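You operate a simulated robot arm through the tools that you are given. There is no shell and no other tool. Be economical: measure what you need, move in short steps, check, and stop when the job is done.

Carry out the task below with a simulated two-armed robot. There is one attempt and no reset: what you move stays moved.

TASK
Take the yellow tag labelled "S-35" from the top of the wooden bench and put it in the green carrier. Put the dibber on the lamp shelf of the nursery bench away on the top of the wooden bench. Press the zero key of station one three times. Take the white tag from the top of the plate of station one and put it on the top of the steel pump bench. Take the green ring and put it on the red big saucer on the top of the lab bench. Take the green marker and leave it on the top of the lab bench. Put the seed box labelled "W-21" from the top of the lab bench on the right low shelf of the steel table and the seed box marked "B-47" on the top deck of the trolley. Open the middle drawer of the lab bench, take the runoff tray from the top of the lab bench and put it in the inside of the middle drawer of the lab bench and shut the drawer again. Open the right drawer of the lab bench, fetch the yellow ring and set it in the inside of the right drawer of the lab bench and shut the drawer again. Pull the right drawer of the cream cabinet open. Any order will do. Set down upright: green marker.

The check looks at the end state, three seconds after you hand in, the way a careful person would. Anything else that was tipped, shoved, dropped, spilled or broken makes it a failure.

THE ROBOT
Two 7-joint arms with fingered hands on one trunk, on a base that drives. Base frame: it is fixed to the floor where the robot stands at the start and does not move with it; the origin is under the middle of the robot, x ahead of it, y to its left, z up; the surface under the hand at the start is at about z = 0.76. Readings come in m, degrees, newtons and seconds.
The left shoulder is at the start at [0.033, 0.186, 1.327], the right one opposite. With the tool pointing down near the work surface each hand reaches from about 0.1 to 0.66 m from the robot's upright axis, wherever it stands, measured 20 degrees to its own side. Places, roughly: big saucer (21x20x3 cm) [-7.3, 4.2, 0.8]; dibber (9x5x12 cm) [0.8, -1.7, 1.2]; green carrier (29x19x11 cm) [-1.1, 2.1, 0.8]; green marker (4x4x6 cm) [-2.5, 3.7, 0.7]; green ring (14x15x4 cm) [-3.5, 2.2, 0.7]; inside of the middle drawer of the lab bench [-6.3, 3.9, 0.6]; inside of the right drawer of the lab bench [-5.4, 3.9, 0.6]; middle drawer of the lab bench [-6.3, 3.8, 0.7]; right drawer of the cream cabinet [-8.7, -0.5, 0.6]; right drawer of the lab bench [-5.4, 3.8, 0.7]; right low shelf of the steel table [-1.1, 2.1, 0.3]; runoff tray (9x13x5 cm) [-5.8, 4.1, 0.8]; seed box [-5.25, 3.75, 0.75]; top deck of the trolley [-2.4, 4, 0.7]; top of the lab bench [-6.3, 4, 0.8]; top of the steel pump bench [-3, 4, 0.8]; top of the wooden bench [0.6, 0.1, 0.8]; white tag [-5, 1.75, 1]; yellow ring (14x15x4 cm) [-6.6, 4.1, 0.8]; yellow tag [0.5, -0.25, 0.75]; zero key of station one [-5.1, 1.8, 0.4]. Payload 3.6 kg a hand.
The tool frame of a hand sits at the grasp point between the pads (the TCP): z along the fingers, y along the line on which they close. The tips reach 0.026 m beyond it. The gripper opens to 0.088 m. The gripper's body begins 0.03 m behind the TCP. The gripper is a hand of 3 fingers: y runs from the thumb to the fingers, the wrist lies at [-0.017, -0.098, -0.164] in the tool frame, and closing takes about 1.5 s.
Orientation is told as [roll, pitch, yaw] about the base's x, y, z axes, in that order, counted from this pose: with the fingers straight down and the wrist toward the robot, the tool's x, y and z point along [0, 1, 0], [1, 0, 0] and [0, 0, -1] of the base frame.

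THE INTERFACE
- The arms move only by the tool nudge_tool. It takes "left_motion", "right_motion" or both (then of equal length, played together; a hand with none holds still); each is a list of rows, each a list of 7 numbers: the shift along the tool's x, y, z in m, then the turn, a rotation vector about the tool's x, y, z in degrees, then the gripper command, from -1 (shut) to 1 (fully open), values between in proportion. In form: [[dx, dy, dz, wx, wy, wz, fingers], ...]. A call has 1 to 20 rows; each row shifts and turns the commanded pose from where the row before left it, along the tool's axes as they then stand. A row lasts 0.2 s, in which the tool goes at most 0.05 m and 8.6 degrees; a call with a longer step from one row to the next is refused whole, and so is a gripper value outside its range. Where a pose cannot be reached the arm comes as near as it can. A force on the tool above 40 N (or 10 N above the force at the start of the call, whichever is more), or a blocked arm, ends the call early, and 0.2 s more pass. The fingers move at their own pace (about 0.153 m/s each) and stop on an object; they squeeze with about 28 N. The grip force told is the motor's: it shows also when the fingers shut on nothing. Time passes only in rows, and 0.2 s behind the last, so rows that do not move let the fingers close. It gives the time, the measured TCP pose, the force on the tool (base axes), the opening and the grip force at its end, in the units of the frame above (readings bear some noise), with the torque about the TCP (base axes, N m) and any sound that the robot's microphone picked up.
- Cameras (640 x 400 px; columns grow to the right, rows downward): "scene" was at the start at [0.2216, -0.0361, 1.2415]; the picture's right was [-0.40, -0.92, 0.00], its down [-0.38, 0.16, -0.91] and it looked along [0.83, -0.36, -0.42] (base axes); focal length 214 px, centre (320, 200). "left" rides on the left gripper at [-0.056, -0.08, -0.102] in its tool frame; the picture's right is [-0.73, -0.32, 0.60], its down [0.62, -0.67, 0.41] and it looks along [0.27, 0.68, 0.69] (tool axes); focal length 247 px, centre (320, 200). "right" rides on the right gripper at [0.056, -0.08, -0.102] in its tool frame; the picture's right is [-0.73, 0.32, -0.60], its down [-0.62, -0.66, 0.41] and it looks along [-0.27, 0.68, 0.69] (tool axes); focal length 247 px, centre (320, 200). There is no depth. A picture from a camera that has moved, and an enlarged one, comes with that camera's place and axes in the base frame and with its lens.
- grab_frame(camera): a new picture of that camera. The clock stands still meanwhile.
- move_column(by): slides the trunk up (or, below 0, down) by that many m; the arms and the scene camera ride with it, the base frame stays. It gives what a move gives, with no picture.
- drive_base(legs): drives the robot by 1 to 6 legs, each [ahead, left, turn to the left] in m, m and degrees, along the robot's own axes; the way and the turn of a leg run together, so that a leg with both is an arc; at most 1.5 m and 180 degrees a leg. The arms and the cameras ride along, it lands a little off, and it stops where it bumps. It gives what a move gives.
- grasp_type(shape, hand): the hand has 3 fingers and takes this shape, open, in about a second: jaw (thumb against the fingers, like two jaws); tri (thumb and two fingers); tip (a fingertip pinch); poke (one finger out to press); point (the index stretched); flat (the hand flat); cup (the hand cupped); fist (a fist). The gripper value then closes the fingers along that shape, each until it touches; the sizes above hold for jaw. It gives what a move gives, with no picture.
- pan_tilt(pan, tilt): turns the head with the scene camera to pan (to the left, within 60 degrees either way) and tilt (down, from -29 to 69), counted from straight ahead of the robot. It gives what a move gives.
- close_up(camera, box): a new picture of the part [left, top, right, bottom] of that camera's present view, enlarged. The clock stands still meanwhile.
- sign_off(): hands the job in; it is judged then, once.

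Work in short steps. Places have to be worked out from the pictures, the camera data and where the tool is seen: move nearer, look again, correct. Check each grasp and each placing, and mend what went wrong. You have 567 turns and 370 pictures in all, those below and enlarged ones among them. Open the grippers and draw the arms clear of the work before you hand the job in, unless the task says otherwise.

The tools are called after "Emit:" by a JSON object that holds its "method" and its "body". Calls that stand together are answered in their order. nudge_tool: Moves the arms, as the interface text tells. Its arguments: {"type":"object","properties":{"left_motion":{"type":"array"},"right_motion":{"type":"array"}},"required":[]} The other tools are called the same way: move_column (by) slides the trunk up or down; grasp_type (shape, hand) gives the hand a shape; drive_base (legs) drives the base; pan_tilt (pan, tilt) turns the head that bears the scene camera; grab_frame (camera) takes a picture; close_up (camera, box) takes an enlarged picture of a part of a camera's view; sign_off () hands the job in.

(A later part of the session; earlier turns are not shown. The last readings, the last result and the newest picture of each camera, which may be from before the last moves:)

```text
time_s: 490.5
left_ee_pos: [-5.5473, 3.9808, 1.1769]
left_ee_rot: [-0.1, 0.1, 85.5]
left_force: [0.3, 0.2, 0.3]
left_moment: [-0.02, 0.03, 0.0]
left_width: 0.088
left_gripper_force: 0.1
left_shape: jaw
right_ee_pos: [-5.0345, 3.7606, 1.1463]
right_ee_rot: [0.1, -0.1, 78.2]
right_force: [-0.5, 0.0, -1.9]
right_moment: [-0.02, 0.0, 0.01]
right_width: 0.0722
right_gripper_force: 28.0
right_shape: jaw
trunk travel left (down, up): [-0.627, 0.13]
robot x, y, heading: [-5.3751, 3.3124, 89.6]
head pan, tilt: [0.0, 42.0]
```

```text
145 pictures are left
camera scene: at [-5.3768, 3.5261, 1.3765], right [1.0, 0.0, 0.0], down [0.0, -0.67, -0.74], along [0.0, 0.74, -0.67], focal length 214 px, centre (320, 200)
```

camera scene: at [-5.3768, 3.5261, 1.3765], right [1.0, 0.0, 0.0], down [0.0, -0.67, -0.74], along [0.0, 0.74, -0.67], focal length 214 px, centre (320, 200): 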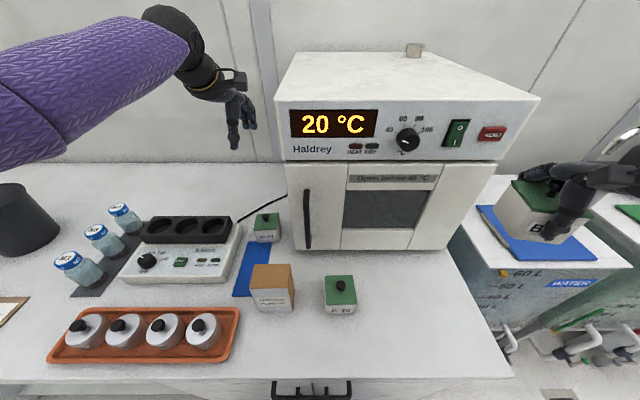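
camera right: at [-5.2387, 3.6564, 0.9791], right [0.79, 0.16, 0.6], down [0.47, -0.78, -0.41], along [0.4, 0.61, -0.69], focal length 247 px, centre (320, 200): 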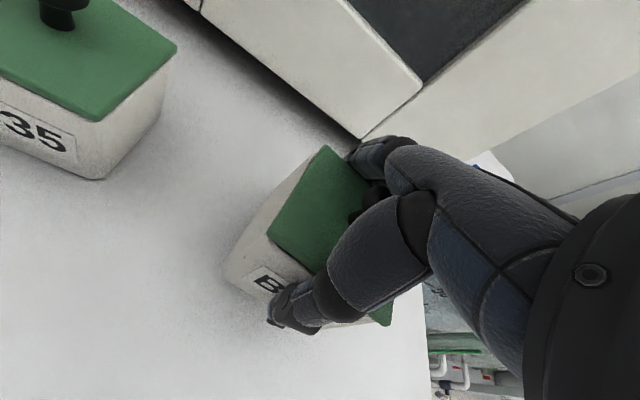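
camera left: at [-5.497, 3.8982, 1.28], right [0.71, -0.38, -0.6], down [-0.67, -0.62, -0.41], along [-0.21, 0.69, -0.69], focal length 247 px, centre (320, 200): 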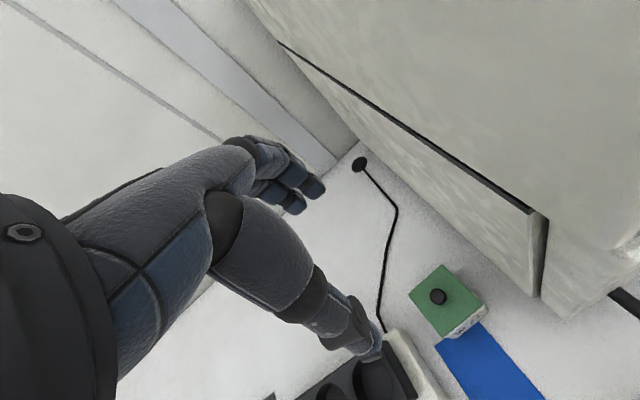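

I correct the yaw to 91°, centre on the lid, and raise the right hand 6 cm before lowering the trunk.

Emit:
{"method": "nudge_tool", "body": {"left_motion": [[-0.003, 0.007, 0, 0, 0, -5.5, 1], [0, 0, 0, 0, 0, 0, 1], [0, 0, 0, 0, 0, 0, 1]], "right_motion": [[0, 0, -0.03, 0, 0, 0, -1], [0, 0, -0.03, 0, 0, 0, -1], [0, 0, 0, 0, 0, 0, -1]]}}

Emit:
{"method": "move_column", "body": {"by": -0.2}}

Emit:
{"method": "grab_frame", "body": {"camera": "left"}}

Emit:
{"method": "grab_frame", "body": {"camera": "scene"}}

```text
time_s: 491.3
left_ee_pos: [-5.543, 3.9885, 1.1771]
left_ee_rot: [0.0, 0.2, 91.1]
left_force: [0.6, 0.0, -0.4]
left_moment: [0.05, -0.04, -0.01]
left_width: 0.0877
left_gripper_force: 0.0
left_shape: jaw
right_ee_pos: [-5.0318, 3.7603, 1.206]
right_ee_rot: [0.1, -0.2, 78.1]
right_force: [1.1, -1.1, -1.7]
right_moment: [-0.03, -0.02, 0.0]
right_width: 0.0723
right_gripper_force: 28.3
right_shape: jaw
trunk travel left (down, up): [-0.627, 0.13]
robot x, y, heading: [-5.3778, 3.3098, 89.9]
head pan, tilt: [0.0, 42.0]
```

```text
time_s: 493.5
left_ee_pos: [-5.5452, 3.988, 0.9774]
left_ee_rot: [0.0, 0.2, 91.1]
left_force: [-0.1, -0.1, 0.0]
left_moment: [0.0, 0.02, 0.03]
left_width: 0.0878
left_gripper_force: 0.0
left_shape: jaw
right_ee_pos: [-5.0328, 3.7602, 1.0063]
right_ee_rot: [0.2, -0.1, 78.2]
right_force: [-0.8, -0.3, -2.1]
right_moment: [0.01, 0.0, -0.01]
right_width: 0.0723
right_gripper_force: 28.3
right_shape: jaw
trunk travel left (down, up): [-0.427, 0.33]
robot x, y, heading: [-5.3746, 3.311, 89.8]
head pan, tilt: [0.0, 42.0]
```

```text
144 pictures are left
camera left: at [-5.4862, 3.9094, 1.08], right [0.74, -0.31, -0.6], down [-0.61, -0.68, -0.41], along [-0.28, 0.67, -0.69], focal length 247 px, centre (320, 200)
```

left: 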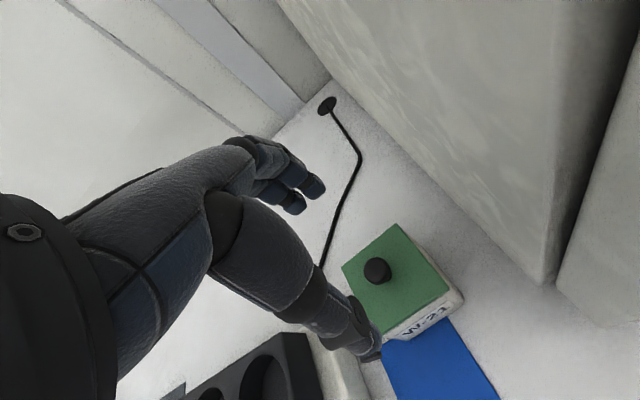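

```text
143 pictures are left
camera scene: at [-5.3763, 3.536, 1.1706], right [1.0, 0.0, 0.0], down [0.0, -0.67, -0.74], along [0.0, 0.74, -0.67], focal length 214 px, centre (320, 200)
```

scene: 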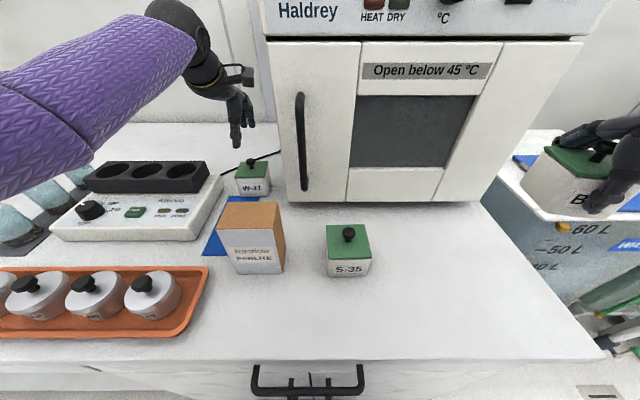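

The lid centre is (-5.541, 3.990), matching the hand. I descend around it in steps.

Emit:
{"method": "nudge_tool", "body": {"left_motion": [[-0.003, 0.002, 0.03, 0, 0, -2, 1], [0, 0, 0.03, 0, 0, 0, 1], [0, 0, 0.03, 0, 0, 0, 1], [0, 0, 0.02, 0, 0, 0, 1], [0, 0, 0.01, 0, 0, 0, 1], [0, 0, 0.011, 0, 0, 0, 1], [0, 0, 0, 0, 0, 0, 1]]}}

Emit:
{"method": "grab_frame", "body": {"camera": "left"}}

Emit:
{"method": "close_up", "body": {"camera": "scene", "box": [170, 80, 310, 220]}}

```text
time_s: 495.1
left_ee_pos: [-5.5438, 3.9809, 0.8505]
left_ee_rot: [0.0, 0.2, 93.2]
left_force: [0.9, 1.9, 1.1]
left_moment: [0.08, 0.01, -0.02]
left_width: 0.0877
left_gripper_force: 0.2
left_shape: jaw
left hand out of reach, approached as far as the arm can: row 5, 6
right_ee_pos: [-5.0325, 3.7626, 1.0069]
right_ee_rot: [0.3, -0.1, 78.1]
right_force: [-0.7, 0.0, -1.9]
right_moment: [-0.04, 0.02, -0.02]
right_width: 0.0722
right_gripper_force: 28.2
right_shape: jaw
trunk travel left (down, up): [-0.427, 0.33]
robot x, y, heading: [-5.3769, 3.3117, 89.8]
head pan, tilt: [0.0, 42.0]
heard: snap
```

```text
142 pictures are left
camera left: at [-5.4823, 3.9049, 0.9531], right [0.75, -0.28, -0.6], down [-0.59, -0.7, -0.41], along [-0.3, 0.66, -0.69], focal length 247 px, centre (320, 200)
```

left: 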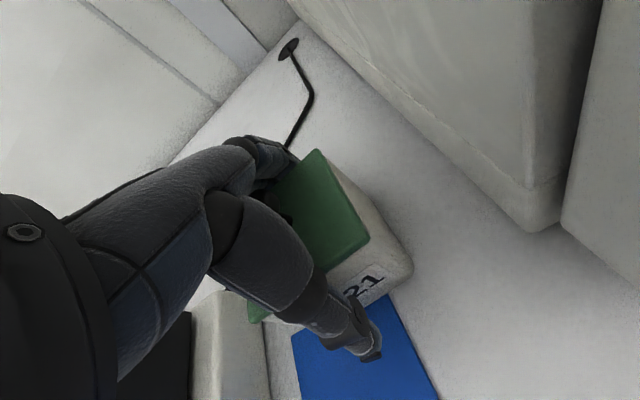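

```text
2.86 times, centred on (240, 150) of scene
camera zoom: at [-5.3762, 3.5363, 1.1704], right [1.0, 0.0, 0.0], down [0.0, -0.67, -0.74], along [0.0, 0.74, -0.67], focal length 613 px, centre (549, 343)
```

zoom: 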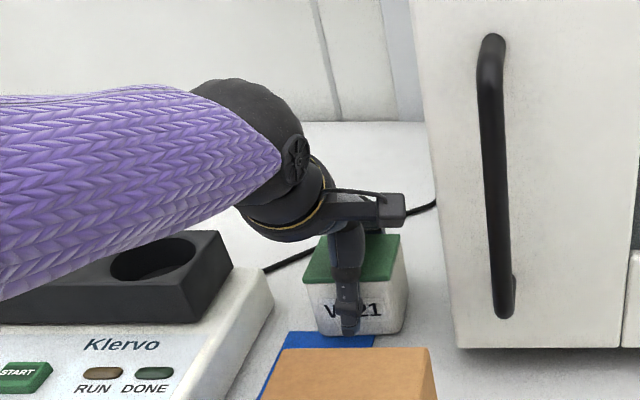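

A snap was heard: the hand drifted back at the reach limit and nudged the lid. I raise the hand straight up and inspect.

Emit:
{"method": "nudge_tool", "body": {"left_motion": [[0, 0, -0.01, 0, 0, 0, 1], [0, 0, -0.02, 0, 0, 0, 1], [0, 0, -0.03, 0, 0, 0, 1], [0, 0, -0.04, 0, 0, 0, 1], [0, 0, -0.04, 0, 0, 0, 1]]}}

Emit:
{"method": "grab_frame", "body": {"camera": "left"}}

Emit:
{"method": "close_up", "body": {"camera": "scene", "box": [170, 80, 310, 220]}}

```text
time_s: 496.3
left_ee_pos: [-5.5422, 3.9807, 0.9901]
left_ee_rot: [0.0, 0.4, 93.1]
left_force: [-0.8, 0.3, -0.8]
left_moment: [-0.03, -0.01, -0.02]
left_width: 0.0879
left_gripper_force: 0.0
left_shape: jaw
right_ee_pos: [-5.0325, 3.76, 1.0063]
right_ee_rot: [0.2, -0.1, 78.2]
right_force: [0.3, 0.0, -0.8]
right_moment: [-0.01, -0.01, 0.02]
right_width: 0.0723
right_gripper_force: 28.2
right_shape: jaw
trunk travel left (down, up): [-0.427, 0.33]
robot x, y, heading: [-5.3764, 3.3099, 89.9]
head pan, tilt: [0.0, 42.0]
heard: snap
```

```text
140 pictures are left
camera left: at [-5.482, 3.9053, 1.0929], right [0.75, -0.28, -0.6], down [-0.59, -0.7, -0.41], along [-0.3, 0.66, -0.69], focal length 247 px, centre (320, 200)
```

left: 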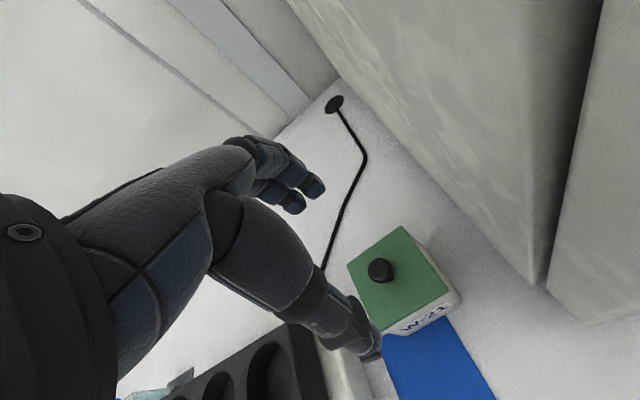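

```text
2.86 times, centred on (240, 150) of scene
camera zoom: at [-5.3762, 3.536, 1.1705], right [1.0, 0.0, 0.0], down [0.0, -0.67, -0.74], along [0.0, 0.74, -0.67], focal length 613 px, centre (549, 343)
```

zoom: 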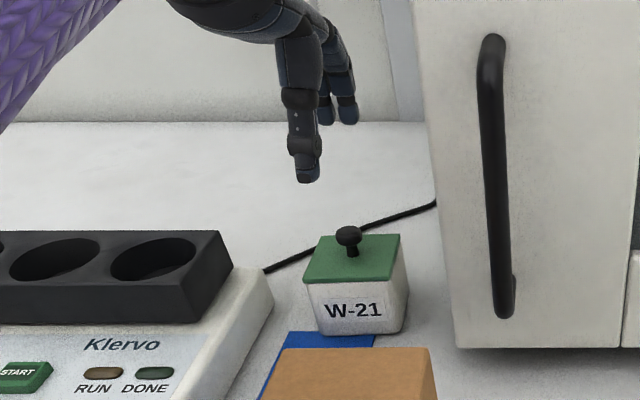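

A second snap: the lid is latched again. The problem was reach, so I raise both hands and lower the trunk 0.12 m to gain margin.

Emit:
{"method": "nudge_tool", "body": {"left_motion": [[0, 0, -0.04, 0, 0, 0, 1], [0, 0, -0.04, 0, 0, 0, 1], [0, 0, 0, 0, 0, 0, 1]], "right_motion": [[0, 0, -0.04, 0, 0, 0, -1], [0, 0, -0.04, 0, 0, 0, -1], [0, 0, -0.03, 0, 0, 0, -1]]}}

Emit:
{"method": "move_column", "body": {"by": -0.12}}

Emit:
{"method": "grab_frame", "body": {"camera": "left"}}

```text
time_s: 497.1
left_ee_pos: [-5.5435, 3.9806, 1.0696]
left_ee_rot: [-0.1, 0.2, 93.0]
left_force: [0.2, -0.6, -0.7]
left_moment: [0.02, -0.02, -0.02]
left_width: 0.0879
left_gripper_force: 0.0
left_shape: jaw
right_ee_pos: [-5.0306, 3.7613, 1.1152]
right_ee_rot: [0.1, 0.0, 78.2]
right_force: [-0.3, 0.7, -1.0]
right_moment: [0.02, 0.06, 0.02]
right_width: 0.0724
right_gripper_force: 27.7
right_shape: jaw
trunk travel left (down, up): [-0.427, 0.33]
robot x, y, heading: [-5.3751, 3.3112, 89.8]
head pan, tilt: [0.0, 42.0]
```

```text
time_s: 498.6
left_ee_pos: [-5.5441, 3.9817, 0.9504]
left_ee_rot: [0.0, 0.1, 93.1]
left_force: [-0.7, -0.3, 1.7]
left_moment: [0.02, -0.05, -0.03]
left_width: 0.0877
left_gripper_force: 0.0
left_shape: jaw
right_ee_pos: [-5.0322, 3.7595, 0.9965]
right_ee_rot: [0.2, -0.2, 78.2]
right_force: [0.6, 0.4, -1.0]
right_moment: [-0.03, 0.01, 0.01]
right_width: 0.0721
right_gripper_force: 28.0
right_shape: jaw
trunk travel left (down, up): [-0.307, 0.45]
robot x, y, heading: [-5.3773, 3.31, 89.7]
head pan, tilt: [0.0, 42.0]
```

```text
138 pictures are left
camera left: at [-5.4826, 3.9053, 1.0531], right [0.75, -0.28, -0.6], down [-0.59, -0.7, -0.41], along [-0.3, 0.66, -0.69], focal length 247 px, centre (320, 200)
```

left: 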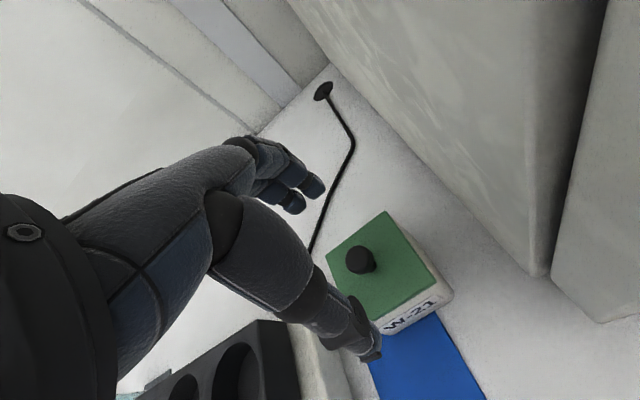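

Lid centre now (-5.543, 3.985). I nudge +4 mm in y and descend.

Emit:
{"method": "nudge_tool", "body": {"left_motion": [[0, 0.004, 0.02, 0, 0, 1, 1], [0, 0, 0.025, 0, 0, 0, 1], [0, 0, 0.02, 0, 0, 0, 1], [0, 0, 0.015, 0, 0, 0, 1], [0, 0, 0.012, 0, 0, 0, 1], [0, 0, 0.011, 0, 0, 0, 1], [0, 0, 0, 0, 0, 0, 1]]}}

Emit:
{"method": "grab_frame", "body": {"camera": "left"}}

```text
time_s: 500.2
left_ee_pos: [-5.5435, 3.9851, 0.8471]
left_ee_rot: [-0.2, 0.1, 92.1]
left_force: [1.0, -2.1, 5.6]
left_moment: [-0.15, -0.02, 0.0]
left_width: 0.0881
left_gripper_force: 0.1
left_shape: jaw
right_ee_pos: [-5.0311, 3.7598, 0.9956]
right_ee_rot: [0.3, 0.0, 78.2]
right_force: [0.3, -0.7, -0.9]
right_moment: [-0.05, 0.0, -0.03]
right_width: 0.0723
right_gripper_force: 27.3
right_shape: jaw
trunk travel left (down, up): [-0.307, 0.45]
robot x, y, heading: [-5.3765, 3.3066, 89.8]
head pan, tilt: [0.0, 42.0]
```

```text
137 pictures are left
camera left: at [-5.4839, 3.9082, 0.9505], right [0.75, -0.29, -0.6], down [-0.6, -0.69, -0.41], along [-0.29, 0.66, -0.69], focal length 247 px, centre (320, 200)
```

left: 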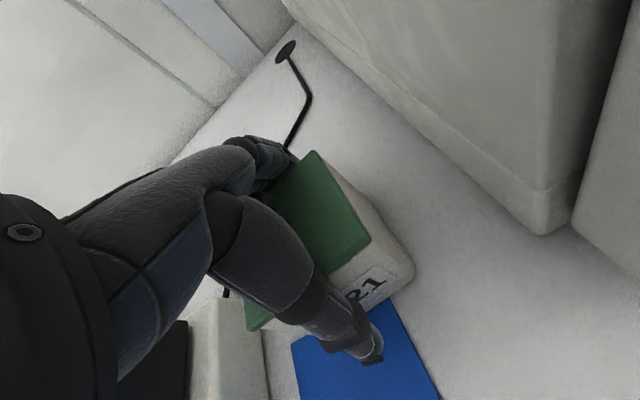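

In place with only a light contact. I close around the body.

Emit:
{"method": "nudge_tool", "body": {"left_motion": [[0, 0, -0.002, 0, 0, 0, 0.8], [0, 0, 0, 0, 0, 0, 0.5], [0, 0, 0, 0, 0, 0, 0], [0, 0, 0, 0, 0, 0, -1], [0, 0, 0, 0, 0, 0, -1], [0, 0, 0, 0, 0, 0, -1], [0, 0, 0, 0, 0, 0, -1]]}}

Emit:
{"method": "nudge_tool", "body": {"left_motion": [[0, 0, -0.006, 0, 0, 0, -1], [0, 0, -0.008, 0, 0, 0, -1], [0, 0, -0.01, 0, 0, 0, -1], [0, 0, -0.01, 0, 0, 0, -1], [0, 0, 0, 0, 0, 0, -1]]}}

Emit:
{"method": "grab_frame", "body": {"camera": "left"}}

Emit:
{"method": "close_up", "body": {"camera": "scene", "box": [150, 20, 310, 180]}}

```text
time_s: 501.8
left_ee_pos: [-5.5438, 3.9859, 0.8481]
left_ee_rot: [0.0, 0.2, 92.0]
left_force: [0.2, -0.1, 0.0]
left_moment: [0.09, 0.01, 0.03]
left_width: 0.0754
left_gripper_force: 28.3
left_shape: jaw
right_ee_pos: [-5.0331, 3.7601, 0.9958]
right_ee_rot: [0.2, -0.2, 78.2]
right_force: [-0.7, 0.3, -1.8]
right_moment: [-0.01, 0.01, -0.01]
right_width: 0.072
right_gripper_force: 28.7
right_shape: jaw
trunk travel left (down, up): [-0.307, 0.45]
robot x, y, heading: [-5.3765, 3.3109, 89.9]
head pan, tilt: [0.0, 42.0]
```

```text
time_s: 503.0
left_ee_pos: [-5.5431, 3.9864, 0.8817]
left_ee_rot: [0.1, 0.1, 92.1]
left_force: [0.3, -0.6, -1.5]
left_moment: [-0.03, 0.0, 0.0]
left_width: 0.0754
left_gripper_force: 27.6
left_shape: jaw
right_ee_pos: [-5.0319, 3.7611, 0.9958]
right_ee_rot: [0.2, -0.1, 78.1]
right_force: [-0.4, 0.6, -1.8]
right_moment: [-0.03, -0.01, 0.03]
right_width: 0.0719
right_gripper_force: 28.2
right_shape: jaw
trunk travel left (down, up): [-0.307, 0.45]
robot x, y, heading: [-5.3758, 3.3116, 89.9]
head pan, tilt: [0.0, 42.0]
```

```text
136 pictures are left
camera left: at [-5.484, 3.909, 0.9856], right [0.75, -0.29, -0.6], down [-0.6, -0.69, -0.41], along [-0.29, 0.66, -0.69], focal length 247 px, centre (320, 200)
```

left: 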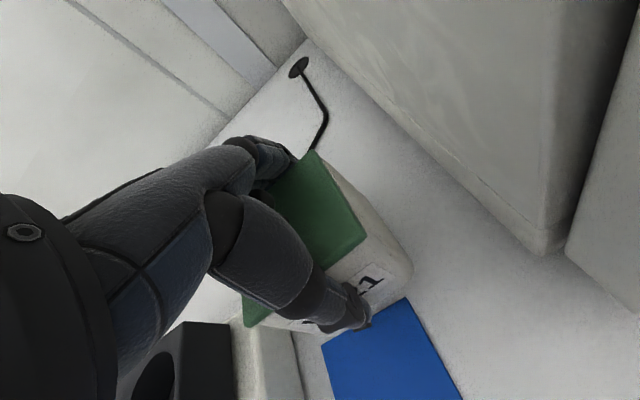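

```text
2.50 times, centred on (230, 100) of scene
camera zoom: at [-5.3763, 3.5516, 1.0419], right [1.0, 0.0, 0.0], down [0.0, -0.67, -0.74], along [0.0, 0.74, -0.67], focal length 536 px, centre (545, 450)
```

zoom: 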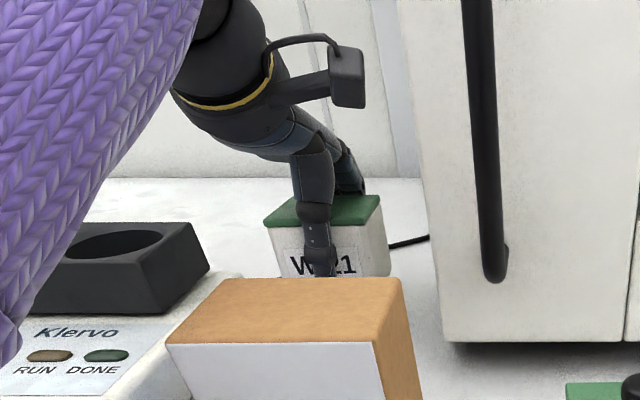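

Both boxes are held. I raise the trunk, back off, and retract the left hand for travel.

Emit:
{"method": "move_column", "body": {"by": 0.28}}

Emit:
{"method": "drive_base", "body": {"legs": [[-0.37, 0, 0]]}}

Emit:
{"method": "nudge_tool", "body": {"left_motion": [[0.01, -0.03, 0, 0, 0, 0, -1], [0.01, -0.03, 0, 0, 0, 0, -1], [0.01, -0.03, 0, 0, 0, 0, -1], [0.01, -0.03, 0, 0, 0, 0, -1], [0.01, -0.03, 0, 0, 0, 0, -1]]}}

Emit:
{"method": "grab_frame", "body": {"camera": "scene"}}

```text
time_s: 505.8
left_ee_pos: [-5.5434, 3.9854, 1.1623]
left_ee_rot: [0.0, 0.4, 92.1]
left_force: [-0.3, -0.5, -1.1]
left_moment: [0.0, 0.02, 0.01]
left_width: 0.0755
left_gripper_force: 27.8
left_shape: jaw
right_ee_pos: [-5.0319, 3.7603, 1.2749]
right_ee_rot: [0.3, 0.0, 78.2]
right_force: [-0.6, -0.3, -1.1]
right_moment: [0.01, 0.01, 0.01]
right_width: 0.0722
right_gripper_force: 28.0
right_shape: jaw
trunk travel left (down, up): [-0.587, 0.17]
robot x, y, heading: [-5.3768, 3.314, 90.1]
head pan, tilt: [0.0, 42.0]
```

```text
time_s: 508.2
left_ee_pos: [-5.5448, 3.6125, 1.1626]
left_ee_rot: [-0.1, 0.3, 92.1]
left_force: [0.2, 0.1, -1.2]
left_moment: [0.01, 0.03, -0.03]
left_width: 0.0754
left_gripper_force: 28.1
left_shape: jaw
right_ee_pos: [-5.0338, 3.388, 1.2761]
right_ee_rot: [0.2, -0.1, 78.2]
right_force: [-0.2, 0.0, -0.7]
right_moment: [0.03, 0.0, 0.01]
right_width: 0.0721
right_gripper_force: 28.4
right_shape: jaw
trunk travel left (down, up): [-0.587, 0.17]
robot x, y, heading: [-5.378, 2.9361, 90.0]
head pan, tilt: [0.0, 42.0]
```

```text
time_s: 509.4
left_ee_pos: [-5.5888, 3.4611, 1.1628]
left_ee_rot: [-0.1, 0.2, 92.1]
left_force: [-0.2, 0.3, -1.1]
left_moment: [-0.02, -0.04, -0.01]
left_width: 0.0754
left_gripper_force: 27.9
left_shape: jaw
right_ee_pos: [-5.0329, 3.387, 1.2768]
right_ee_rot: [0.2, -0.2, 78.2]
right_force: [-0.1, 0.4, -1.9]
right_moment: [0.04, 0.04, 0.0]
right_width: 0.0723
right_gripper_force: 27.8
right_shape: jaw
trunk travel left (down, up): [-0.587, 0.17]
robot x, y, heading: [-5.375, 2.935, 89.7]
head pan, tilt: [0.0, 42.0]
```

```text
134 pictures are left
camera scene: at [-5.378, 3.1543, 1.3361], right [1.0, 0.0, 0.0], down [0.0, -0.67, -0.74], along [0.0, 0.74, -0.67], focal length 214 px, centre (320, 200)
```

scene: 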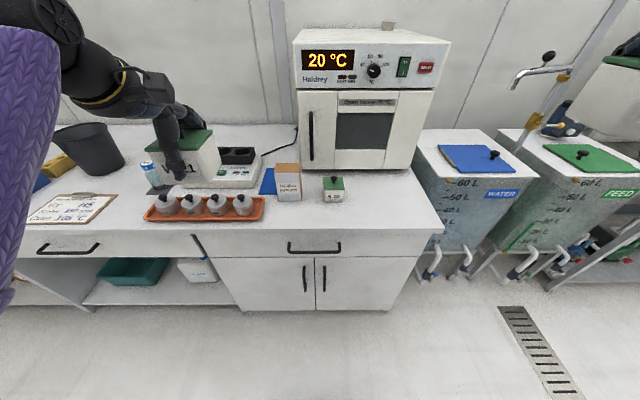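

I drive east along the aisle in sideways legs.

Emit:
{"method": "drive_base", "body": {"legs": [[0, -1.5, 0], [0, -1.5, 0]]}}

Emit:
{"method": "drive_base", "body": {"legs": [[0, -0.55, 0], [0, 0, 90]]}}

Emit:
{"method": "pan_tilt", "body": {"pan": -30, "tilt": 35}}

Emit:
{"method": "grab_frame", "body": {"camera": "scene"}}

```text
time_s: 523.9
left_ee_pos: [-2.5826, 3.4349, 1.1649]
left_ee_rot: [0.0, 0.2, 91.6]
left_force: [-0.2, 0.5, -2.2]
left_moment: [0.01, 0.0, 0.01]
left_width: 0.0754
left_gripper_force: 27.9
left_shape: jaw
right_ee_pos: [-2.027, 3.3569, 1.2769]
right_ee_rot: [0.2, -0.1, 77.8]
right_force: [-0.6, 0.5, -1.3]
right_moment: [-0.02, 0.01, 0.01]
right_width: 0.0724
right_gripper_force: 28.1
right_shape: jaw
trunk travel left (down, up): [-0.587, 0.17]
robot x, y, heading: [-2.3716, 2.9093, 89.4]
head pan, tilt: [0.0, 42.0]
```

```text
time_s: 530.9
left_ee_pos: [-2.3442, 2.6918, 1.1634]
left_ee_rot: [0.1, 0.2, -178.0]
left_force: [-0.1, -0.4, -1.3]
left_moment: [0.0, 0.0, -0.02]
left_width: 0.0748
left_gripper_force: 28.4
left_shape: jaw
right_ee_pos: [-2.2705, 3.2472, 1.2762]
right_ee_rot: [0.2, -0.2, 168.1]
right_force: [-0.3, 0.3, -0.8]
right_moment: [0.0, -0.04, -0.01]
right_width: 0.0719
right_gripper_force: 27.8
right_shape: jaw
trunk travel left (down, up): [-0.587, 0.17]
robot x, y, heading: [-1.8203, 2.9007, 179.8]
head pan, tilt: [0.0, 42.0]
```

```text
time_s: 531.8
left_ee_pos: [-2.344, 2.6913, 1.1643]
left_ee_rot: [0.0, 0.3, -178.0]
left_force: [0.4, -0.8, -1.2]
left_moment: [0.05, 0.02, -0.03]
left_width: 0.0754
left_gripper_force: 28.0
left_shape: jaw
right_ee_pos: [-2.2698, 3.2473, 1.2753]
right_ee_rot: [0.1, 0.0, 168.1]
right_force: [0.3, -0.1, -0.8]
right_moment: [0.01, -0.01, -0.01]
right_width: 0.072
right_gripper_force: 27.6
right_shape: jaw
trunk travel left (down, up): [-0.587, 0.17]
robot x, y, heading: [-1.8248, 2.9008, 179.9]
head pan, tilt: [-30.0, 35.0]
```

```text
133 pictures are left
camera scene: at [-2.03, 2.9483, 1.3464], right [0.5, 0.86, 0.0], down [0.5, -0.29, -0.82], along [-0.71, 0.41, -0.57], focal length 214 px, centre (320, 200)
```

scene: 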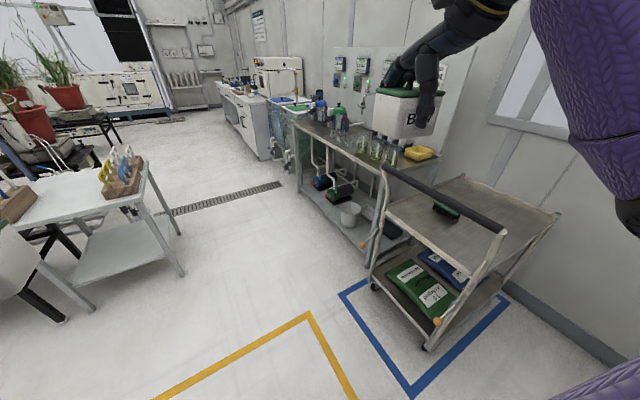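

I sidestep right to y≈3.58, east of the trolley.

Emit:
{"method": "drive_base", "body": {"legs": [[0, -0.68, 0]]}}

Emit:
{"method": "pan_tilt", "body": {"pan": 0, "tilt": 45}}

Emit:
{"method": "nudge_tool", "body": {"right_motion": [[0.03, 0, 0, 0, 0, 0, -1], [0.03, 0, 0, 0, 0, 0, -1], [0.03, 0, 0.01, 0, 0, 0, -1], [0.03, 0, 0.02, 0, 0, 0, -1], [0.03, 0, 0.02, 0, 0, 0, -1], [0, 0, 0, 0, 0, 0, -1]]}}

Emit:
{"method": "grab_frame", "body": {"camera": "scene"}}

```text
time_s: 535.6
left_ee_pos: [-2.3404, 3.3695, 1.1639]
left_ee_rot: [0.0, 0.3, -178.0]
left_force: [-0.2, -0.1, -0.8]
left_moment: [-0.02, 0.0, 0.02]
left_width: 0.0751
left_gripper_force: 27.6
left_shape: jaw
right_ee_pos: [-2.2664, 3.9234, 1.276]
right_ee_rot: [0.2, 0.1, 168.1]
right_force: [-0.1, 0.5, -1.4]
right_moment: [0.0, 0.0, 0.0]
right_width: 0.0718
right_gripper_force: 28.0
right_shape: jaw
trunk travel left (down, up): [-0.587, 0.17]
robot x, y, heading: [-1.8203, 3.58, 179.7]
head pan, tilt: [-30.0, 35.0]
```

```text
time_s: 536.5
left_ee_pos: [-2.341, 3.3677, 1.1627]
left_ee_rot: [0.1, 0.3, -178.0]
left_force: [-0.1, 0.1, -1.3]
left_moment: [0.01, 0.01, 0.02]
left_width: 0.0751
left_gripper_force: 27.4
left_shape: jaw
right_ee_pos: [-2.2666, 3.9237, 1.2757]
right_ee_rot: [0.4, 0.0, 168.2]
right_force: [-0.4, -0.4, -1.7]
right_moment: [0.0, -0.01, -0.01]
right_width: 0.0718
right_gripper_force: 27.6
right_shape: jaw
trunk travel left (down, up): [-0.587, 0.17]
robot x, y, heading: [-1.8191, 3.5788, 179.7]
head pan, tilt: [0.0, 45.0]
```

```text
time_s: 537.9
left_ee_pos: [-2.3409, 3.3696, 1.1633]
left_ee_rot: [-0.1, 0.4, -178.1]
left_force: [0.0, 0.1, -1.4]
left_moment: [0.03, -0.02, -0.01]
left_width: 0.075
left_gripper_force: 28.0
left_shape: jaw
right_ee_pos: [-2.2971, 3.778, 1.2264]
right_ee_rot: [0.2, 0.0, 168.1]
right_force: [0.0, 1.2, -2.2]
right_moment: [-0.02, -0.03, 0.03]
right_width: 0.0718
right_gripper_force: 28.2
right_shape: jaw
trunk travel left (down, up): [-0.587, 0.17]
robot x, y, heading: [-1.8178, 3.5777, 179.6]
head pan, tilt: [0.0, 45.0]
```

```text
132 pictures are left
camera scene: at [-2.0316, 3.5817, 1.3316], right [0.01, 1.0, 0.0], down [0.71, 0.0, -0.71], along [-0.71, 0.0, -0.71], focal length 214 px, centre (320, 200)
```

scene: 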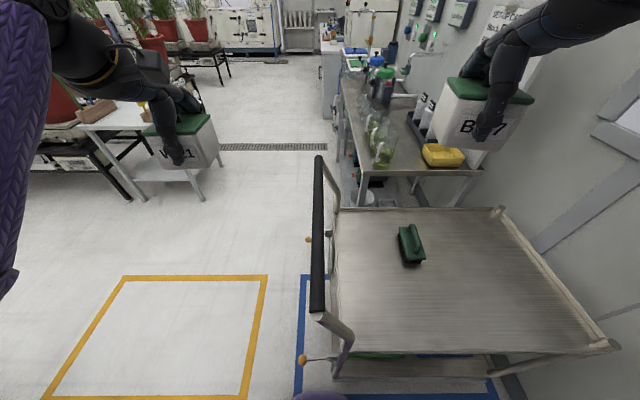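

I shift 3 cm toward me, lower the trunk 0.25 m, and lower the box over the free part of the deck.

Emit:
{"method": "nudge_tool", "body": {"right_motion": [[0, -0.03, 0, 0, 0, 0, -1], [0, 0, 0, 0, 0, 0, -1]]}}

Emit:
{"method": "move_column", "body": {"by": -0.25}}

Emit:
{"method": "nudge_tool", "body": {"right_motion": [[0, 0, 0.04, 0, 0, 0, -1], [0, 0, 0.04, 0, 0, 0, -1], [0, 0, 0.04, 0, 0, 0, -1], [0, 0, 0.04, 0, 0, 0, -1], [0, 0, 0, 0, 0, 0, -1]]}}

Emit:
{"method": "grab_frame", "body": {"camera": "scene"}}

Emit:
{"method": "grab_frame", "body": {"camera": "right"}}

```text
time_s: 538.5
left_ee_pos: [-2.342, 3.3687, 1.1624]
left_ee_rot: [-0.1, 0.3, -178.1]
left_force: [-0.4, 0.0, -2.0]
left_moment: [0.04, -0.01, -0.02]
left_width: 0.0752
left_gripper_force: 27.5
left_shape: jaw
right_ee_pos: [-2.2693, 3.7719, 1.2272]
right_ee_rot: [0.0, -0.1, 168.1]
right_force: [-0.1, -0.1, -1.8]
right_moment: [-0.05, -0.03, 0.02]
right_width: 0.0719
right_gripper_force: 28.2
right_shape: jaw
trunk travel left (down, up): [-0.587, 0.17]
robot x, y, heading: [-1.8195, 3.5781, 179.9]
head pan, tilt: [0.0, 45.0]
```

```text
time_s: 541.1
left_ee_pos: [-2.3405, 3.3691, 0.9141]
left_ee_rot: [0.0, 0.2, -178.1]
left_force: [0.4, 0.3, -2.3]
left_moment: [0.03, -0.01, 0.02]
left_width: 0.0751
left_gripper_force: 27.8
left_shape: jaw
right_ee_pos: [-2.2683, 3.7706, 0.9767]
right_ee_rot: [0.2, -0.1, 168.1]
right_force: [0.2, -0.1, -2.5]
right_moment: [-0.02, 0.0, 0.05]
right_width: 0.0717
right_gripper_force: 28.4
right_shape: jaw
trunk travel left (down, up): [-0.337, 0.42]
robot x, y, heading: [-1.8201, 3.5824, 179.3]
head pan, tilt: [0.0, 45.0]
```

```text
time_s: 542.3
left_ee_pos: [-2.3404, 3.3694, 0.9135]
left_ee_rot: [0.0, 0.3, -178.0]
left_force: [-0.1, 0.0, -2.3]
left_moment: [0.0, 0.02, 0.01]
left_width: 0.0754
left_gripper_force: 28.5
left_shape: jaw
right_ee_pos: [-2.2683, 3.7698, 0.8166]
right_ee_rot: [0.1, 0.0, 168.1]
right_force: [0.4, 0.1, -2.4]
right_moment: [0.01, 0.0, 0.01]
right_width: 0.0717
right_gripper_force: 27.9
right_shape: jaw
trunk travel left (down, up): [-0.337, 0.42]
robot x, y, heading: [-1.8173, 3.5762, 179.6]
head pan, tilt: [0.0, 45.0]
```

```text
131 pictures are left
camera scene: at [-2.0515, 3.5813, 1.0701], right [0.01, 1.0, 0.0], down [0.71, 0.0, -0.71], along [-0.71, 0.0, -0.71], focal length 214 px, centre (320, 200)
```

scene: 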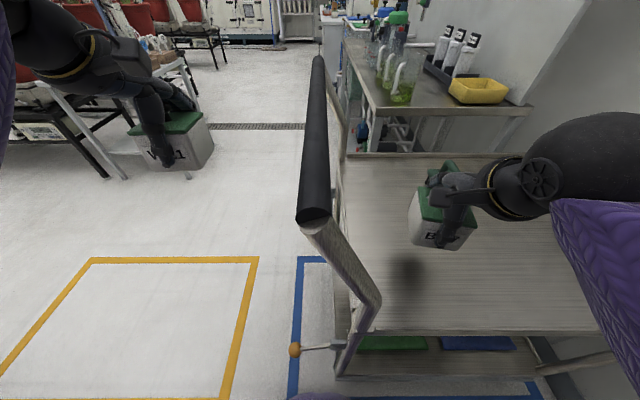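

```text
130 pictures are left
camera right: at [-2.2007, 3.698, 0.919], right [-0.16, 0.79, 0.6], down [0.78, 0.47, -0.41], along [-0.61, 0.4, -0.69], focal length 247 px, centre (320, 200)
```

right: 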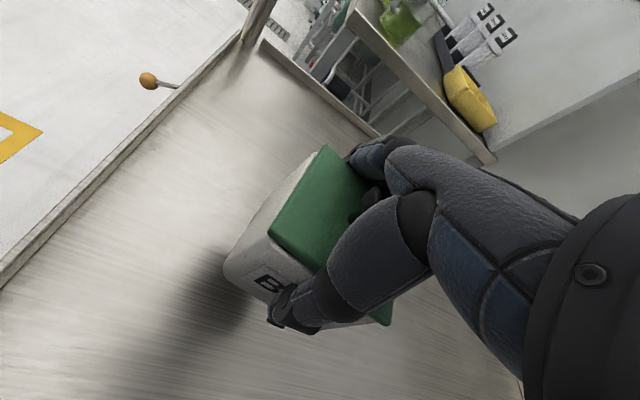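

Clear below. I lower to contact.

Emit:
{"method": "nudge_tool", "body": {"right_motion": [[0, 0, 0.03, 0, 0, 0, -1], [0, 0, 0.02, 0, 0, 0, -1], [0, 0, 0.008, 0, 0, 0, -1], [0, 0, 0.006, 0, 0, 0, -1], [0, 0, 0.004, 0, 0, 0, -1], [0, 0, 0, 0, 0, 0, -1]]}}

```text
time_s: 543.7
left_ee_pos: [-2.3412, 3.3674, 0.9138]
left_ee_rot: [0.0, 0.3, -178.0]
left_force: [0.8, 0.0, -2.0]
left_moment: [0.01, 0.04, 0.01]
left_width: 0.0748
left_gripper_force: 27.9
left_shape: jaw
right_ee_pos: [-2.2686, 3.7707, 0.7477]
right_ee_rot: [0.1, 0.0, 168.0]
right_force: [0.5, 0.1, -1.6]
right_moment: [0.0, 0.02, 0.03]
right_width: 0.0716
right_gripper_force: 27.7
right_shape: jaw
trunk travel left (down, up): [-0.337, 0.42]
robot x, y, heading: [-1.8162, 3.5796, 179.8]
head pan, tilt: [0.0, 45.0]
```

Not quite touching; a few more millimetres.

Emit:
{"method": "nudge_tool", "body": {"right_motion": [[0, 0, 0.003, 0, 0, 0, -1], [0, 0, 0.003, 0, 0, 0, -1], [0, 0, 0.003, 0, 0, 0, -1], [0, 0, 0, 0, 0, 0, -1]]}}

Emit:
{"method": "close_up", "body": {"camera": "scene", "box": [360, 140, 540, 300]}}

```text
time_s: 544.7
left_ee_pos: [-2.3391, 3.3675, 0.9154]
left_ee_rot: [-0.2, 0.0, -177.9]
left_force: [0.6, 0.4, -2.0]
left_moment: [0.01, 0.02, -0.04]
left_width: 0.0754
left_gripper_force: 28.7
left_shape: jaw
right_ee_pos: [-2.2689, 3.7699, 0.744]
right_ee_rot: [0.3, -0.7, 168.1]
right_force: [5.4, 1.1, 28.1]
right_moment: [0.34, 0.89, -0.08]
right_width: 0.0692
right_gripper_force: 28.1
right_shape: jaw
trunk travel left (down, up): [-0.337, 0.42]
robot x, y, heading: [-1.8146, 3.5801, 179.6]
head pan, tilt: [0.0, 45.0]
```

```text
2.50 times, centred on (450, 220) of scene
camera zoom: at [-2.0491, 3.5806, 1.0709], right [0.01, 1.0, 0.0], down [0.71, 0.0, -0.71], along [-0.71, 0.0, -0.71], focal length 536 px, centre (-5, 150)
```

zoom: 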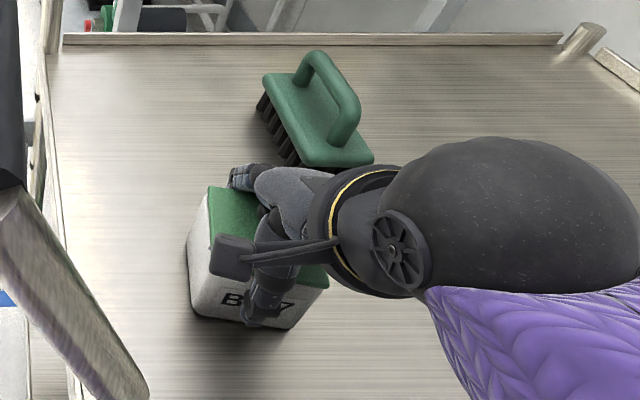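

On deck. I ease up 3 mm, open, and rise straight up.

Emit:
{"method": "nudge_tool", "body": {"right_motion": [[0, 0, -0.004, 0, 0, 0, -1], [0, 0, 0, 0, 0, 0, -1], [0, 0, 0, 0, 0, 0, 0.85], [0, 0, 0, 0, 0, 0, 0.95], [0, 0, 0, 0, 0, 0, 0.95], [0, 0, -0.02, 0, 0, 0, 0.95], [0, 0, -0.03, 0, 0, 0, 0.95], [0, 0, -0.04, 0, 0, 0, 0.95], [0, 0, -0.04, 0, 0, 0, 0.95], [0, 0, -0.04, 0, 0, 0, 0.95]]}}

Emit:
{"method": "grab_frame", "body": {"camera": "scene"}}

```text
time_s: 547.1
left_ee_pos: [-2.3406, 3.369, 0.912]
left_ee_rot: [0.1, 0.3, -178.1]
left_force: [0.3, 0.2, -1.1]
left_moment: [0.0, 0.03, -0.02]
left_width: 0.0755
left_gripper_force: 27.5
left_shape: jaw
right_ee_pos: [-2.2676, 3.8017, 0.907]
right_ee_rot: [-4.9, -0.8, 167.5]
right_force: [-0.7, 0.6, -0.3]
right_moment: [0.0, 0.01, 0.01]
right_width: 0.0858
right_gripper_force: 0.0
right_shape: jaw
trunk travel left (down, up): [-0.337, 0.42]
robot x, y, heading: [-1.8152, 3.5763, 180.0]
head pan, tilt: [0.0, 45.0]
stopped in row 10 (right hand): the arm was blocked; the commanded pose is now the measured one
```

```text
128 pictures are left
camera scene: at [-2.0514, 3.5815, 1.0701], right [0.01, 1.0, 0.0], down [0.71, 0.0, -0.71], along [-0.71, 0.0, -0.71], focal length 214 px, centre (320, 200)
```

scene: 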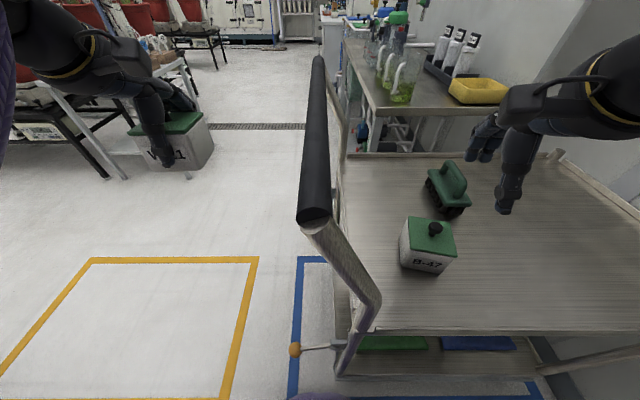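

B-47 stands on the trolley deck, brush untouched. I raise the trunk and drive to the east side of the steel table with W-21.

Emit:
{"method": "move_column", "body": {"by": 0.25}}

Emit:
{"method": "drive_base", "body": {"legs": [[0, 0.62, 0], [-1.5, 0, 0]]}}

Emit:
{"method": "drive_base", "body": {"legs": [[0, 0.75, 0]]}}

Emit:
{"method": "pan_tilt", "body": {"pan": 0, "tilt": 40}}

Emit:
{"method": "grab_frame", "body": {"camera": "scene"}}

```text
time_s: 549.7
left_ee_pos: [-2.3402, 3.3679, 1.1634]
left_ee_rot: [0.0, 0.3, -177.9]
left_force: [-0.1, -1.3, -2.3]
left_moment: [0.03, -0.01, -0.01]
left_width: 0.0754
left_gripper_force: 28.4
left_shape: jaw
right_ee_pos: [-2.2667, 3.8228, 1.1537]
right_ee_rot: [-8.3, -1.4, 166.8]
right_force: [0.2, 0.0, 0.3]
right_moment: [-0.03, -0.02, 0.0]
right_width: 0.086
right_gripper_force: 0.0
right_shape: jaw
trunk travel left (down, up): [-0.587, 0.17]
robot x, y, heading: [-1.8158, 3.5824, 179.6]
head pan, tilt: [0.0, 45.0]
```

```text
time_s: 560.2
left_ee_pos: [-0.8424, 2.739, 1.163]
left_ee_rot: [0.0, 0.0, -178.4]
left_force: [-1.2, 0.4, -0.6]
left_moment: [0.01, -0.01, 0.02]
left_width: 0.0751
left_gripper_force: 28.3
left_shape: jaw
right_ee_pos: [-0.7672, 3.1918, 1.1587]
right_ee_rot: [-8.0, -1.7, 166.5]
right_force: [-0.1, -0.1, 0.2]
right_moment: [-0.01, 0.03, -0.02]
right_width: 0.086
right_gripper_force: 0.0
right_shape: jaw
trunk travel left (down, up): [-0.587, 0.17]
robot x, y, heading: [-0.3173, 2.9487, 179.3]
head pan, tilt: [0.0, 45.0]
```

```text
time_s: 564.3
left_ee_pos: [-0.8488, 1.9782, 1.1632]
left_ee_rot: [-0.1, 0.3, -178.0]
left_force: [-0.3, 0.2, -1.7]
left_moment: [-0.03, -0.01, -0.02]
left_width: 0.0751
left_gripper_force: 28.4
left_shape: jaw
right_ee_pos: [-0.7768, 2.4319, 1.1579]
right_ee_rot: [-8.4, -1.8, 166.8]
right_force: [-0.5, -0.2, -0.2]
right_moment: [-0.02, -0.03, 0.01]
right_width: 0.0862
right_gripper_force: 0.0
right_shape: jaw
trunk travel left (down, up): [-0.587, 0.17]
robot x, y, heading: [-0.3249, 2.1888, 179.3]
head pan, tilt: [0.0, 45.0]
```

```text
time_s: 565.0
left_ee_pos: [-0.8487, 1.9776, 1.1632]
left_ee_rot: [0.0, 0.3, -178.0]
left_force: [0.5, 0.5, -1.7]
left_moment: [-0.01, -0.01, 0.01]
left_width: 0.0749
left_gripper_force: 28.4
left_shape: jaw
right_ee_pos: [-0.7767, 2.4333, 1.1584]
right_ee_rot: [-8.3, -1.9, 166.8]
right_force: [0.0, 0.2, -0.4]
right_moment: [0.04, -0.01, 0.02]
right_width: 0.0862
right_gripper_force: 0.2
right_shape: jaw
trunk travel left (down, up): [-0.587, 0.17]
robot x, y, heading: [-0.3248, 2.1889, 179.6]
head pan, tilt: [0.0, 40.0]
```

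```text
127 pictures are left
camera scene: at [-0.5429, 2.1905, 1.3389], right [0.01, 1.0, 0.0], down [0.64, 0.0, -0.77], along [-0.77, 0.0, -0.64], focal length 214 px, centre (320, 200)
```

scene: 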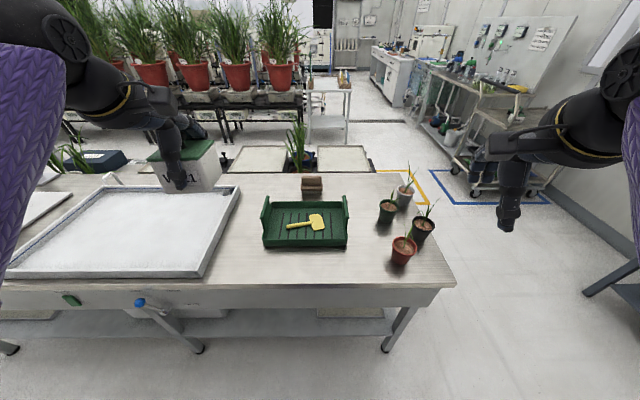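

The tag still lies in the carrier. I back up a little, lower the trunk and look under the table at the right low shelf.

Emit:
{"method": "drive_base", "body": {"legs": [[-0.15, 0, 0]]}}

Emit:
{"method": "move_column", "body": {"by": -0.4}}

Emit:
{"method": "pan_tilt", "body": {"pan": 0, "tilt": 35}}

Emit:
{"method": "grab_frame", "body": {"camera": "scene"}}

```text
time_s: 566.3
left_ee_pos: [-0.6972, 1.9775, 1.1639]
left_ee_rot: [0.0, 0.2, -178.0]
left_force: [-0.3, -0.5, -1.8]
left_moment: [0.0, -0.02, 0.0]
left_width: 0.0752
left_gripper_force: 27.9
left_shape: jaw
right_ee_pos: [-0.6267, 2.4332, 1.1583]
right_ee_rot: [-8.3, -2.0, 166.8]
right_force: [0.3, 0.5, 0.7]
right_moment: [-0.05, 0.04, -0.05]
right_width: 0.086
right_gripper_force: 0.2
right_shape: jaw
trunk travel left (down, up): [-0.587, 0.17]
robot x, y, heading: [-0.1733, 2.1864, 179.7]
head pan, tilt: [0.0, 40.0]
```

```text
time_s: 570.2
left_ee_pos: [-0.6986, 1.9771, 0.7653]
left_ee_rot: [-0.1, 0.2, -178.0]
left_force: [0.3, -0.7, -1.2]
left_moment: [0.0, -0.03, 0.03]
left_width: 0.0751
left_gripper_force: 28.6
left_shape: jaw
right_ee_pos: [-0.6315, 2.4554, 0.7642]
right_ee_rot: [-12.6, -4.0, 167.0]
right_force: [-0.2, -0.9, 0.4]
right_moment: [0.02, 0.0, -0.02]
right_width: 0.0859
right_gripper_force: 0.1
right_shape: jaw
trunk travel left (down, up): [-0.187, 0.57]
robot x, y, heading: [-0.1755, 2.1861, 179.7]
head pan, tilt: [0.0, 40.0]
```

```text
time_s: 570.8
left_ee_pos: [-0.6984, 1.977, 0.763]
left_ee_rot: [-0.1, 0.4, -178.0]
left_force: [0.6, 0.6, -1.8]
left_moment: [0.0, -0.03, 0.02]
left_width: 0.0753
left_gripper_force: 28.2
left_shape: jaw
right_ee_pos: [-0.6313, 2.4544, 0.7643]
right_ee_rot: [-12.6, -3.9, 167.0]
right_force: [0.7, -0.5, 0.5]
right_moment: [0.02, -0.02, 0.01]
right_width: 0.0861
right_gripper_force: 0.1
right_shape: jaw
trunk travel left (down, up): [-0.187, 0.57]
robot x, y, heading: [-0.1749, 2.1861, 179.8]
head pan, tilt: [0.0, 35.0]
```

```text
126 pictures are left
camera scene: at [-0.4432, 2.1899, 0.9212], right [0.01, 1.0, 0.0], down [0.57, 0.0, -0.82], along [-0.82, 0.01, -0.57], focal length 214 px, centre (320, 200)
```

scene: 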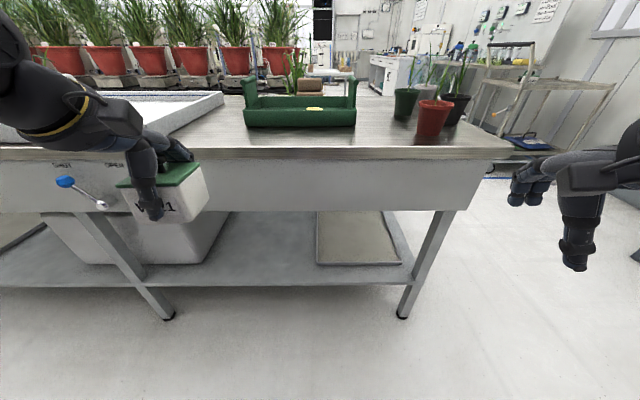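

The apron's underside is z≈0.59 and the shelf z≈0.3; there's free shelf at y≈2.0–2.15, right of the grey bin. I retract the right hand, shift the base 7 cm north, and lower the left hand outside the table.

Emit:
{"method": "nudge_tool", "body": {"right_motion": [[-0.025, -0.02, 0, 2, 6, 0, 0], [-0.025, -0.02, 0, 2, 6, 0, 0], [-0.025, -0.02, 0, 0, 0, 0, 0], [-0.025, -0.02, 0, 0, 0, 0, 0], [0, -0.02, 0, 0, 0, 0, 0]]}}

Emit:
{"method": "drive_base", "body": {"legs": [[0, -0.075, 0]]}}

Emit:
{"method": "move_column", "body": {"by": -0.16}}

```text
time_s: 572.0
left_ee_pos: [-0.699, 1.9773, 0.7637]
left_ee_rot: [0.0, 0.3, -178.0]
left_force: [-0.1, -0.2, -1.5]
left_moment: [-0.01, -0.02, 0.02]
left_width: 0.0753
left_gripper_force: 28.4
left_shape: jaw
right_ee_pos: [-0.5639, 2.5361, 0.7393]
right_ee_rot: [2.0, -0.1, 166.6]
right_force: [-0.5, 0.0, -0.2]
right_moment: [0.02, -0.01, -0.05]
right_width: 0.0444
right_gripper_force: 0.0
right_shape: jaw
right hand out of reach, approached as far as the arm can: row 2, 3, 4, 5
trunk travel left (down, up): [-0.187, 0.57]
robot x, y, heading: [-0.174, 2.1891, 179.6]
head pan, tilt: [0.0, 35.0]
```

```text
time_s: 573.0
left_ee_pos: [-0.6981, 2.051, 0.7647]
left_ee_rot: [-0.1, 0.3, -178.2]
left_force: [0.1, 0.7, -1.9]
left_moment: [0.0, -0.03, -0.02]
left_width: 0.075
left_gripper_force: 27.7
left_shape: jaw
right_ee_pos: [-0.5604, 2.6106, 0.7369]
right_ee_rot: [1.9, 0.4, 166.7]
right_force: [-0.6, -0.8, 0.1]
right_moment: [0.03, -0.04, -0.03]
right_width: 0.0445
right_gripper_force: 0.1
right_shape: jaw
trunk travel left (down, up): [-0.187, 0.57]
robot x, y, heading: [-0.1746, 2.2616, 179.5]
head pan, tilt: [0.0, 35.0]
```

```text
time_s: 574.9
left_ee_pos: [-0.6974, 2.0519, 0.604]
left_ee_rot: [0.0, 0.3, -178.0]
left_force: [-0.2, -0.8, -1.7]
left_moment: [0.01, 0.0, 0.02]
left_width: 0.0751
left_gripper_force: 27.5
left_shape: jaw
right_ee_pos: [-0.5679, 2.6098, 0.5227]
right_ee_rot: [-0.9, 11.8, 166.5]
right_force: [-0.3, 0.6, -0.2]
right_moment: [0.0, 0.0, 0.0]
right_width: 0.0443
right_gripper_force: 0.1
right_shape: jaw
trunk travel left (down, up): [-0.027, 0.73]
robot x, y, heading: [-0.1734, 2.262, 179.6]
head pan, tilt: [0.0, 35.0]
```

Now I lower the left arm with the box to shelf height, still outside the table.

Emit:
{"method": "nudge_tool", "body": {"left_motion": [[0, 0, 0.04, 0, 0, 0, -1], [0, 0, 0.04, 0, 0, 0, -1], [0, 0, 0.04, 0, 0, 0, -1], [0, 0, 0.04, 0, 0, 0, -1], [0, 0, 0.04, 0, 0, 0, -1], [0, 0, 0, 0, 0, 0, -1]]}}

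Emit:
{"method": "grab_frame", "body": {"camera": "left"}}

Emit:
{"method": "grab_frame", "body": {"camera": "scene"}}

```text
time_s: 576.3
left_ee_pos: [-0.6972, 2.0527, 0.4024]
left_ee_rot: [-0.1, 0.3, -178.0]
left_force: [0.5, 0.3, -2.7]
left_moment: [0.01, 0.0, 0.02]
left_width: 0.0752
left_gripper_force: 28.4
left_shape: jaw
right_ee_pos: [-0.5664, 2.6118, 0.5223]
right_ee_rot: [-0.8, 12.0, 166.5]
right_force: [-0.2, -0.1, -1.0]
right_moment: [0.01, -0.06, -0.01]
right_width: 0.0444
right_gripper_force: 0.0
right_shape: jaw
trunk travel left (down, up): [-0.027, 0.73]
robot x, y, heading: [-0.1761, 2.2632, 179.5]
head pan, tilt: [0.0, 35.0]
```

```text
125 pictures are left
camera left: at [-0.6203, 2.1121, 0.5063], right [0.3, 0.75, -0.6], down [0.69, -0.6, -0.41], along [-0.66, -0.29, -0.69], focal length 247 px, centre (320, 200)
```

left: 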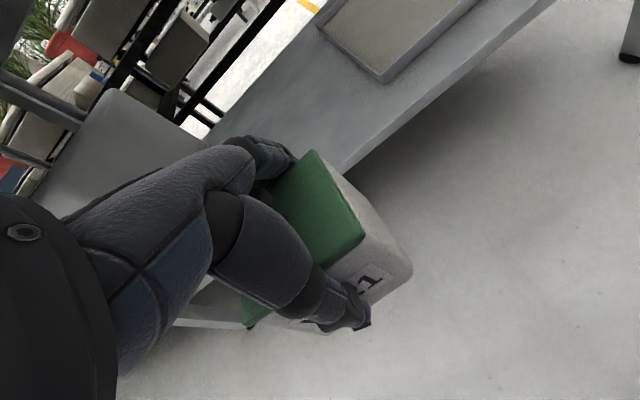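

```text
124 pictures are left
camera scene: at [-0.4765, 2.2648, 0.7471], right [0.01, 1.0, 0.0], down [0.57, 0.0, -0.82], along [-0.82, 0.01, -0.57], focal length 214 px, centre (320, 200)
```

scene: 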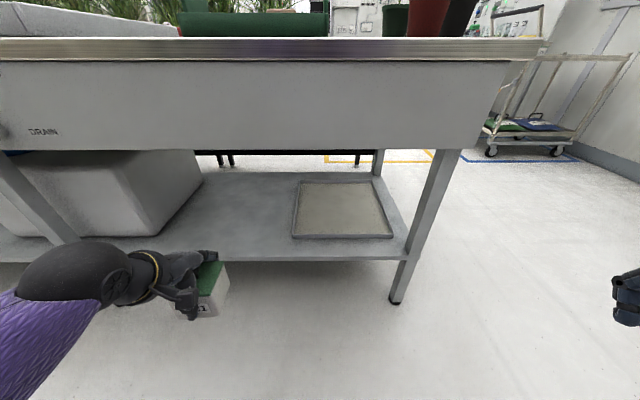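

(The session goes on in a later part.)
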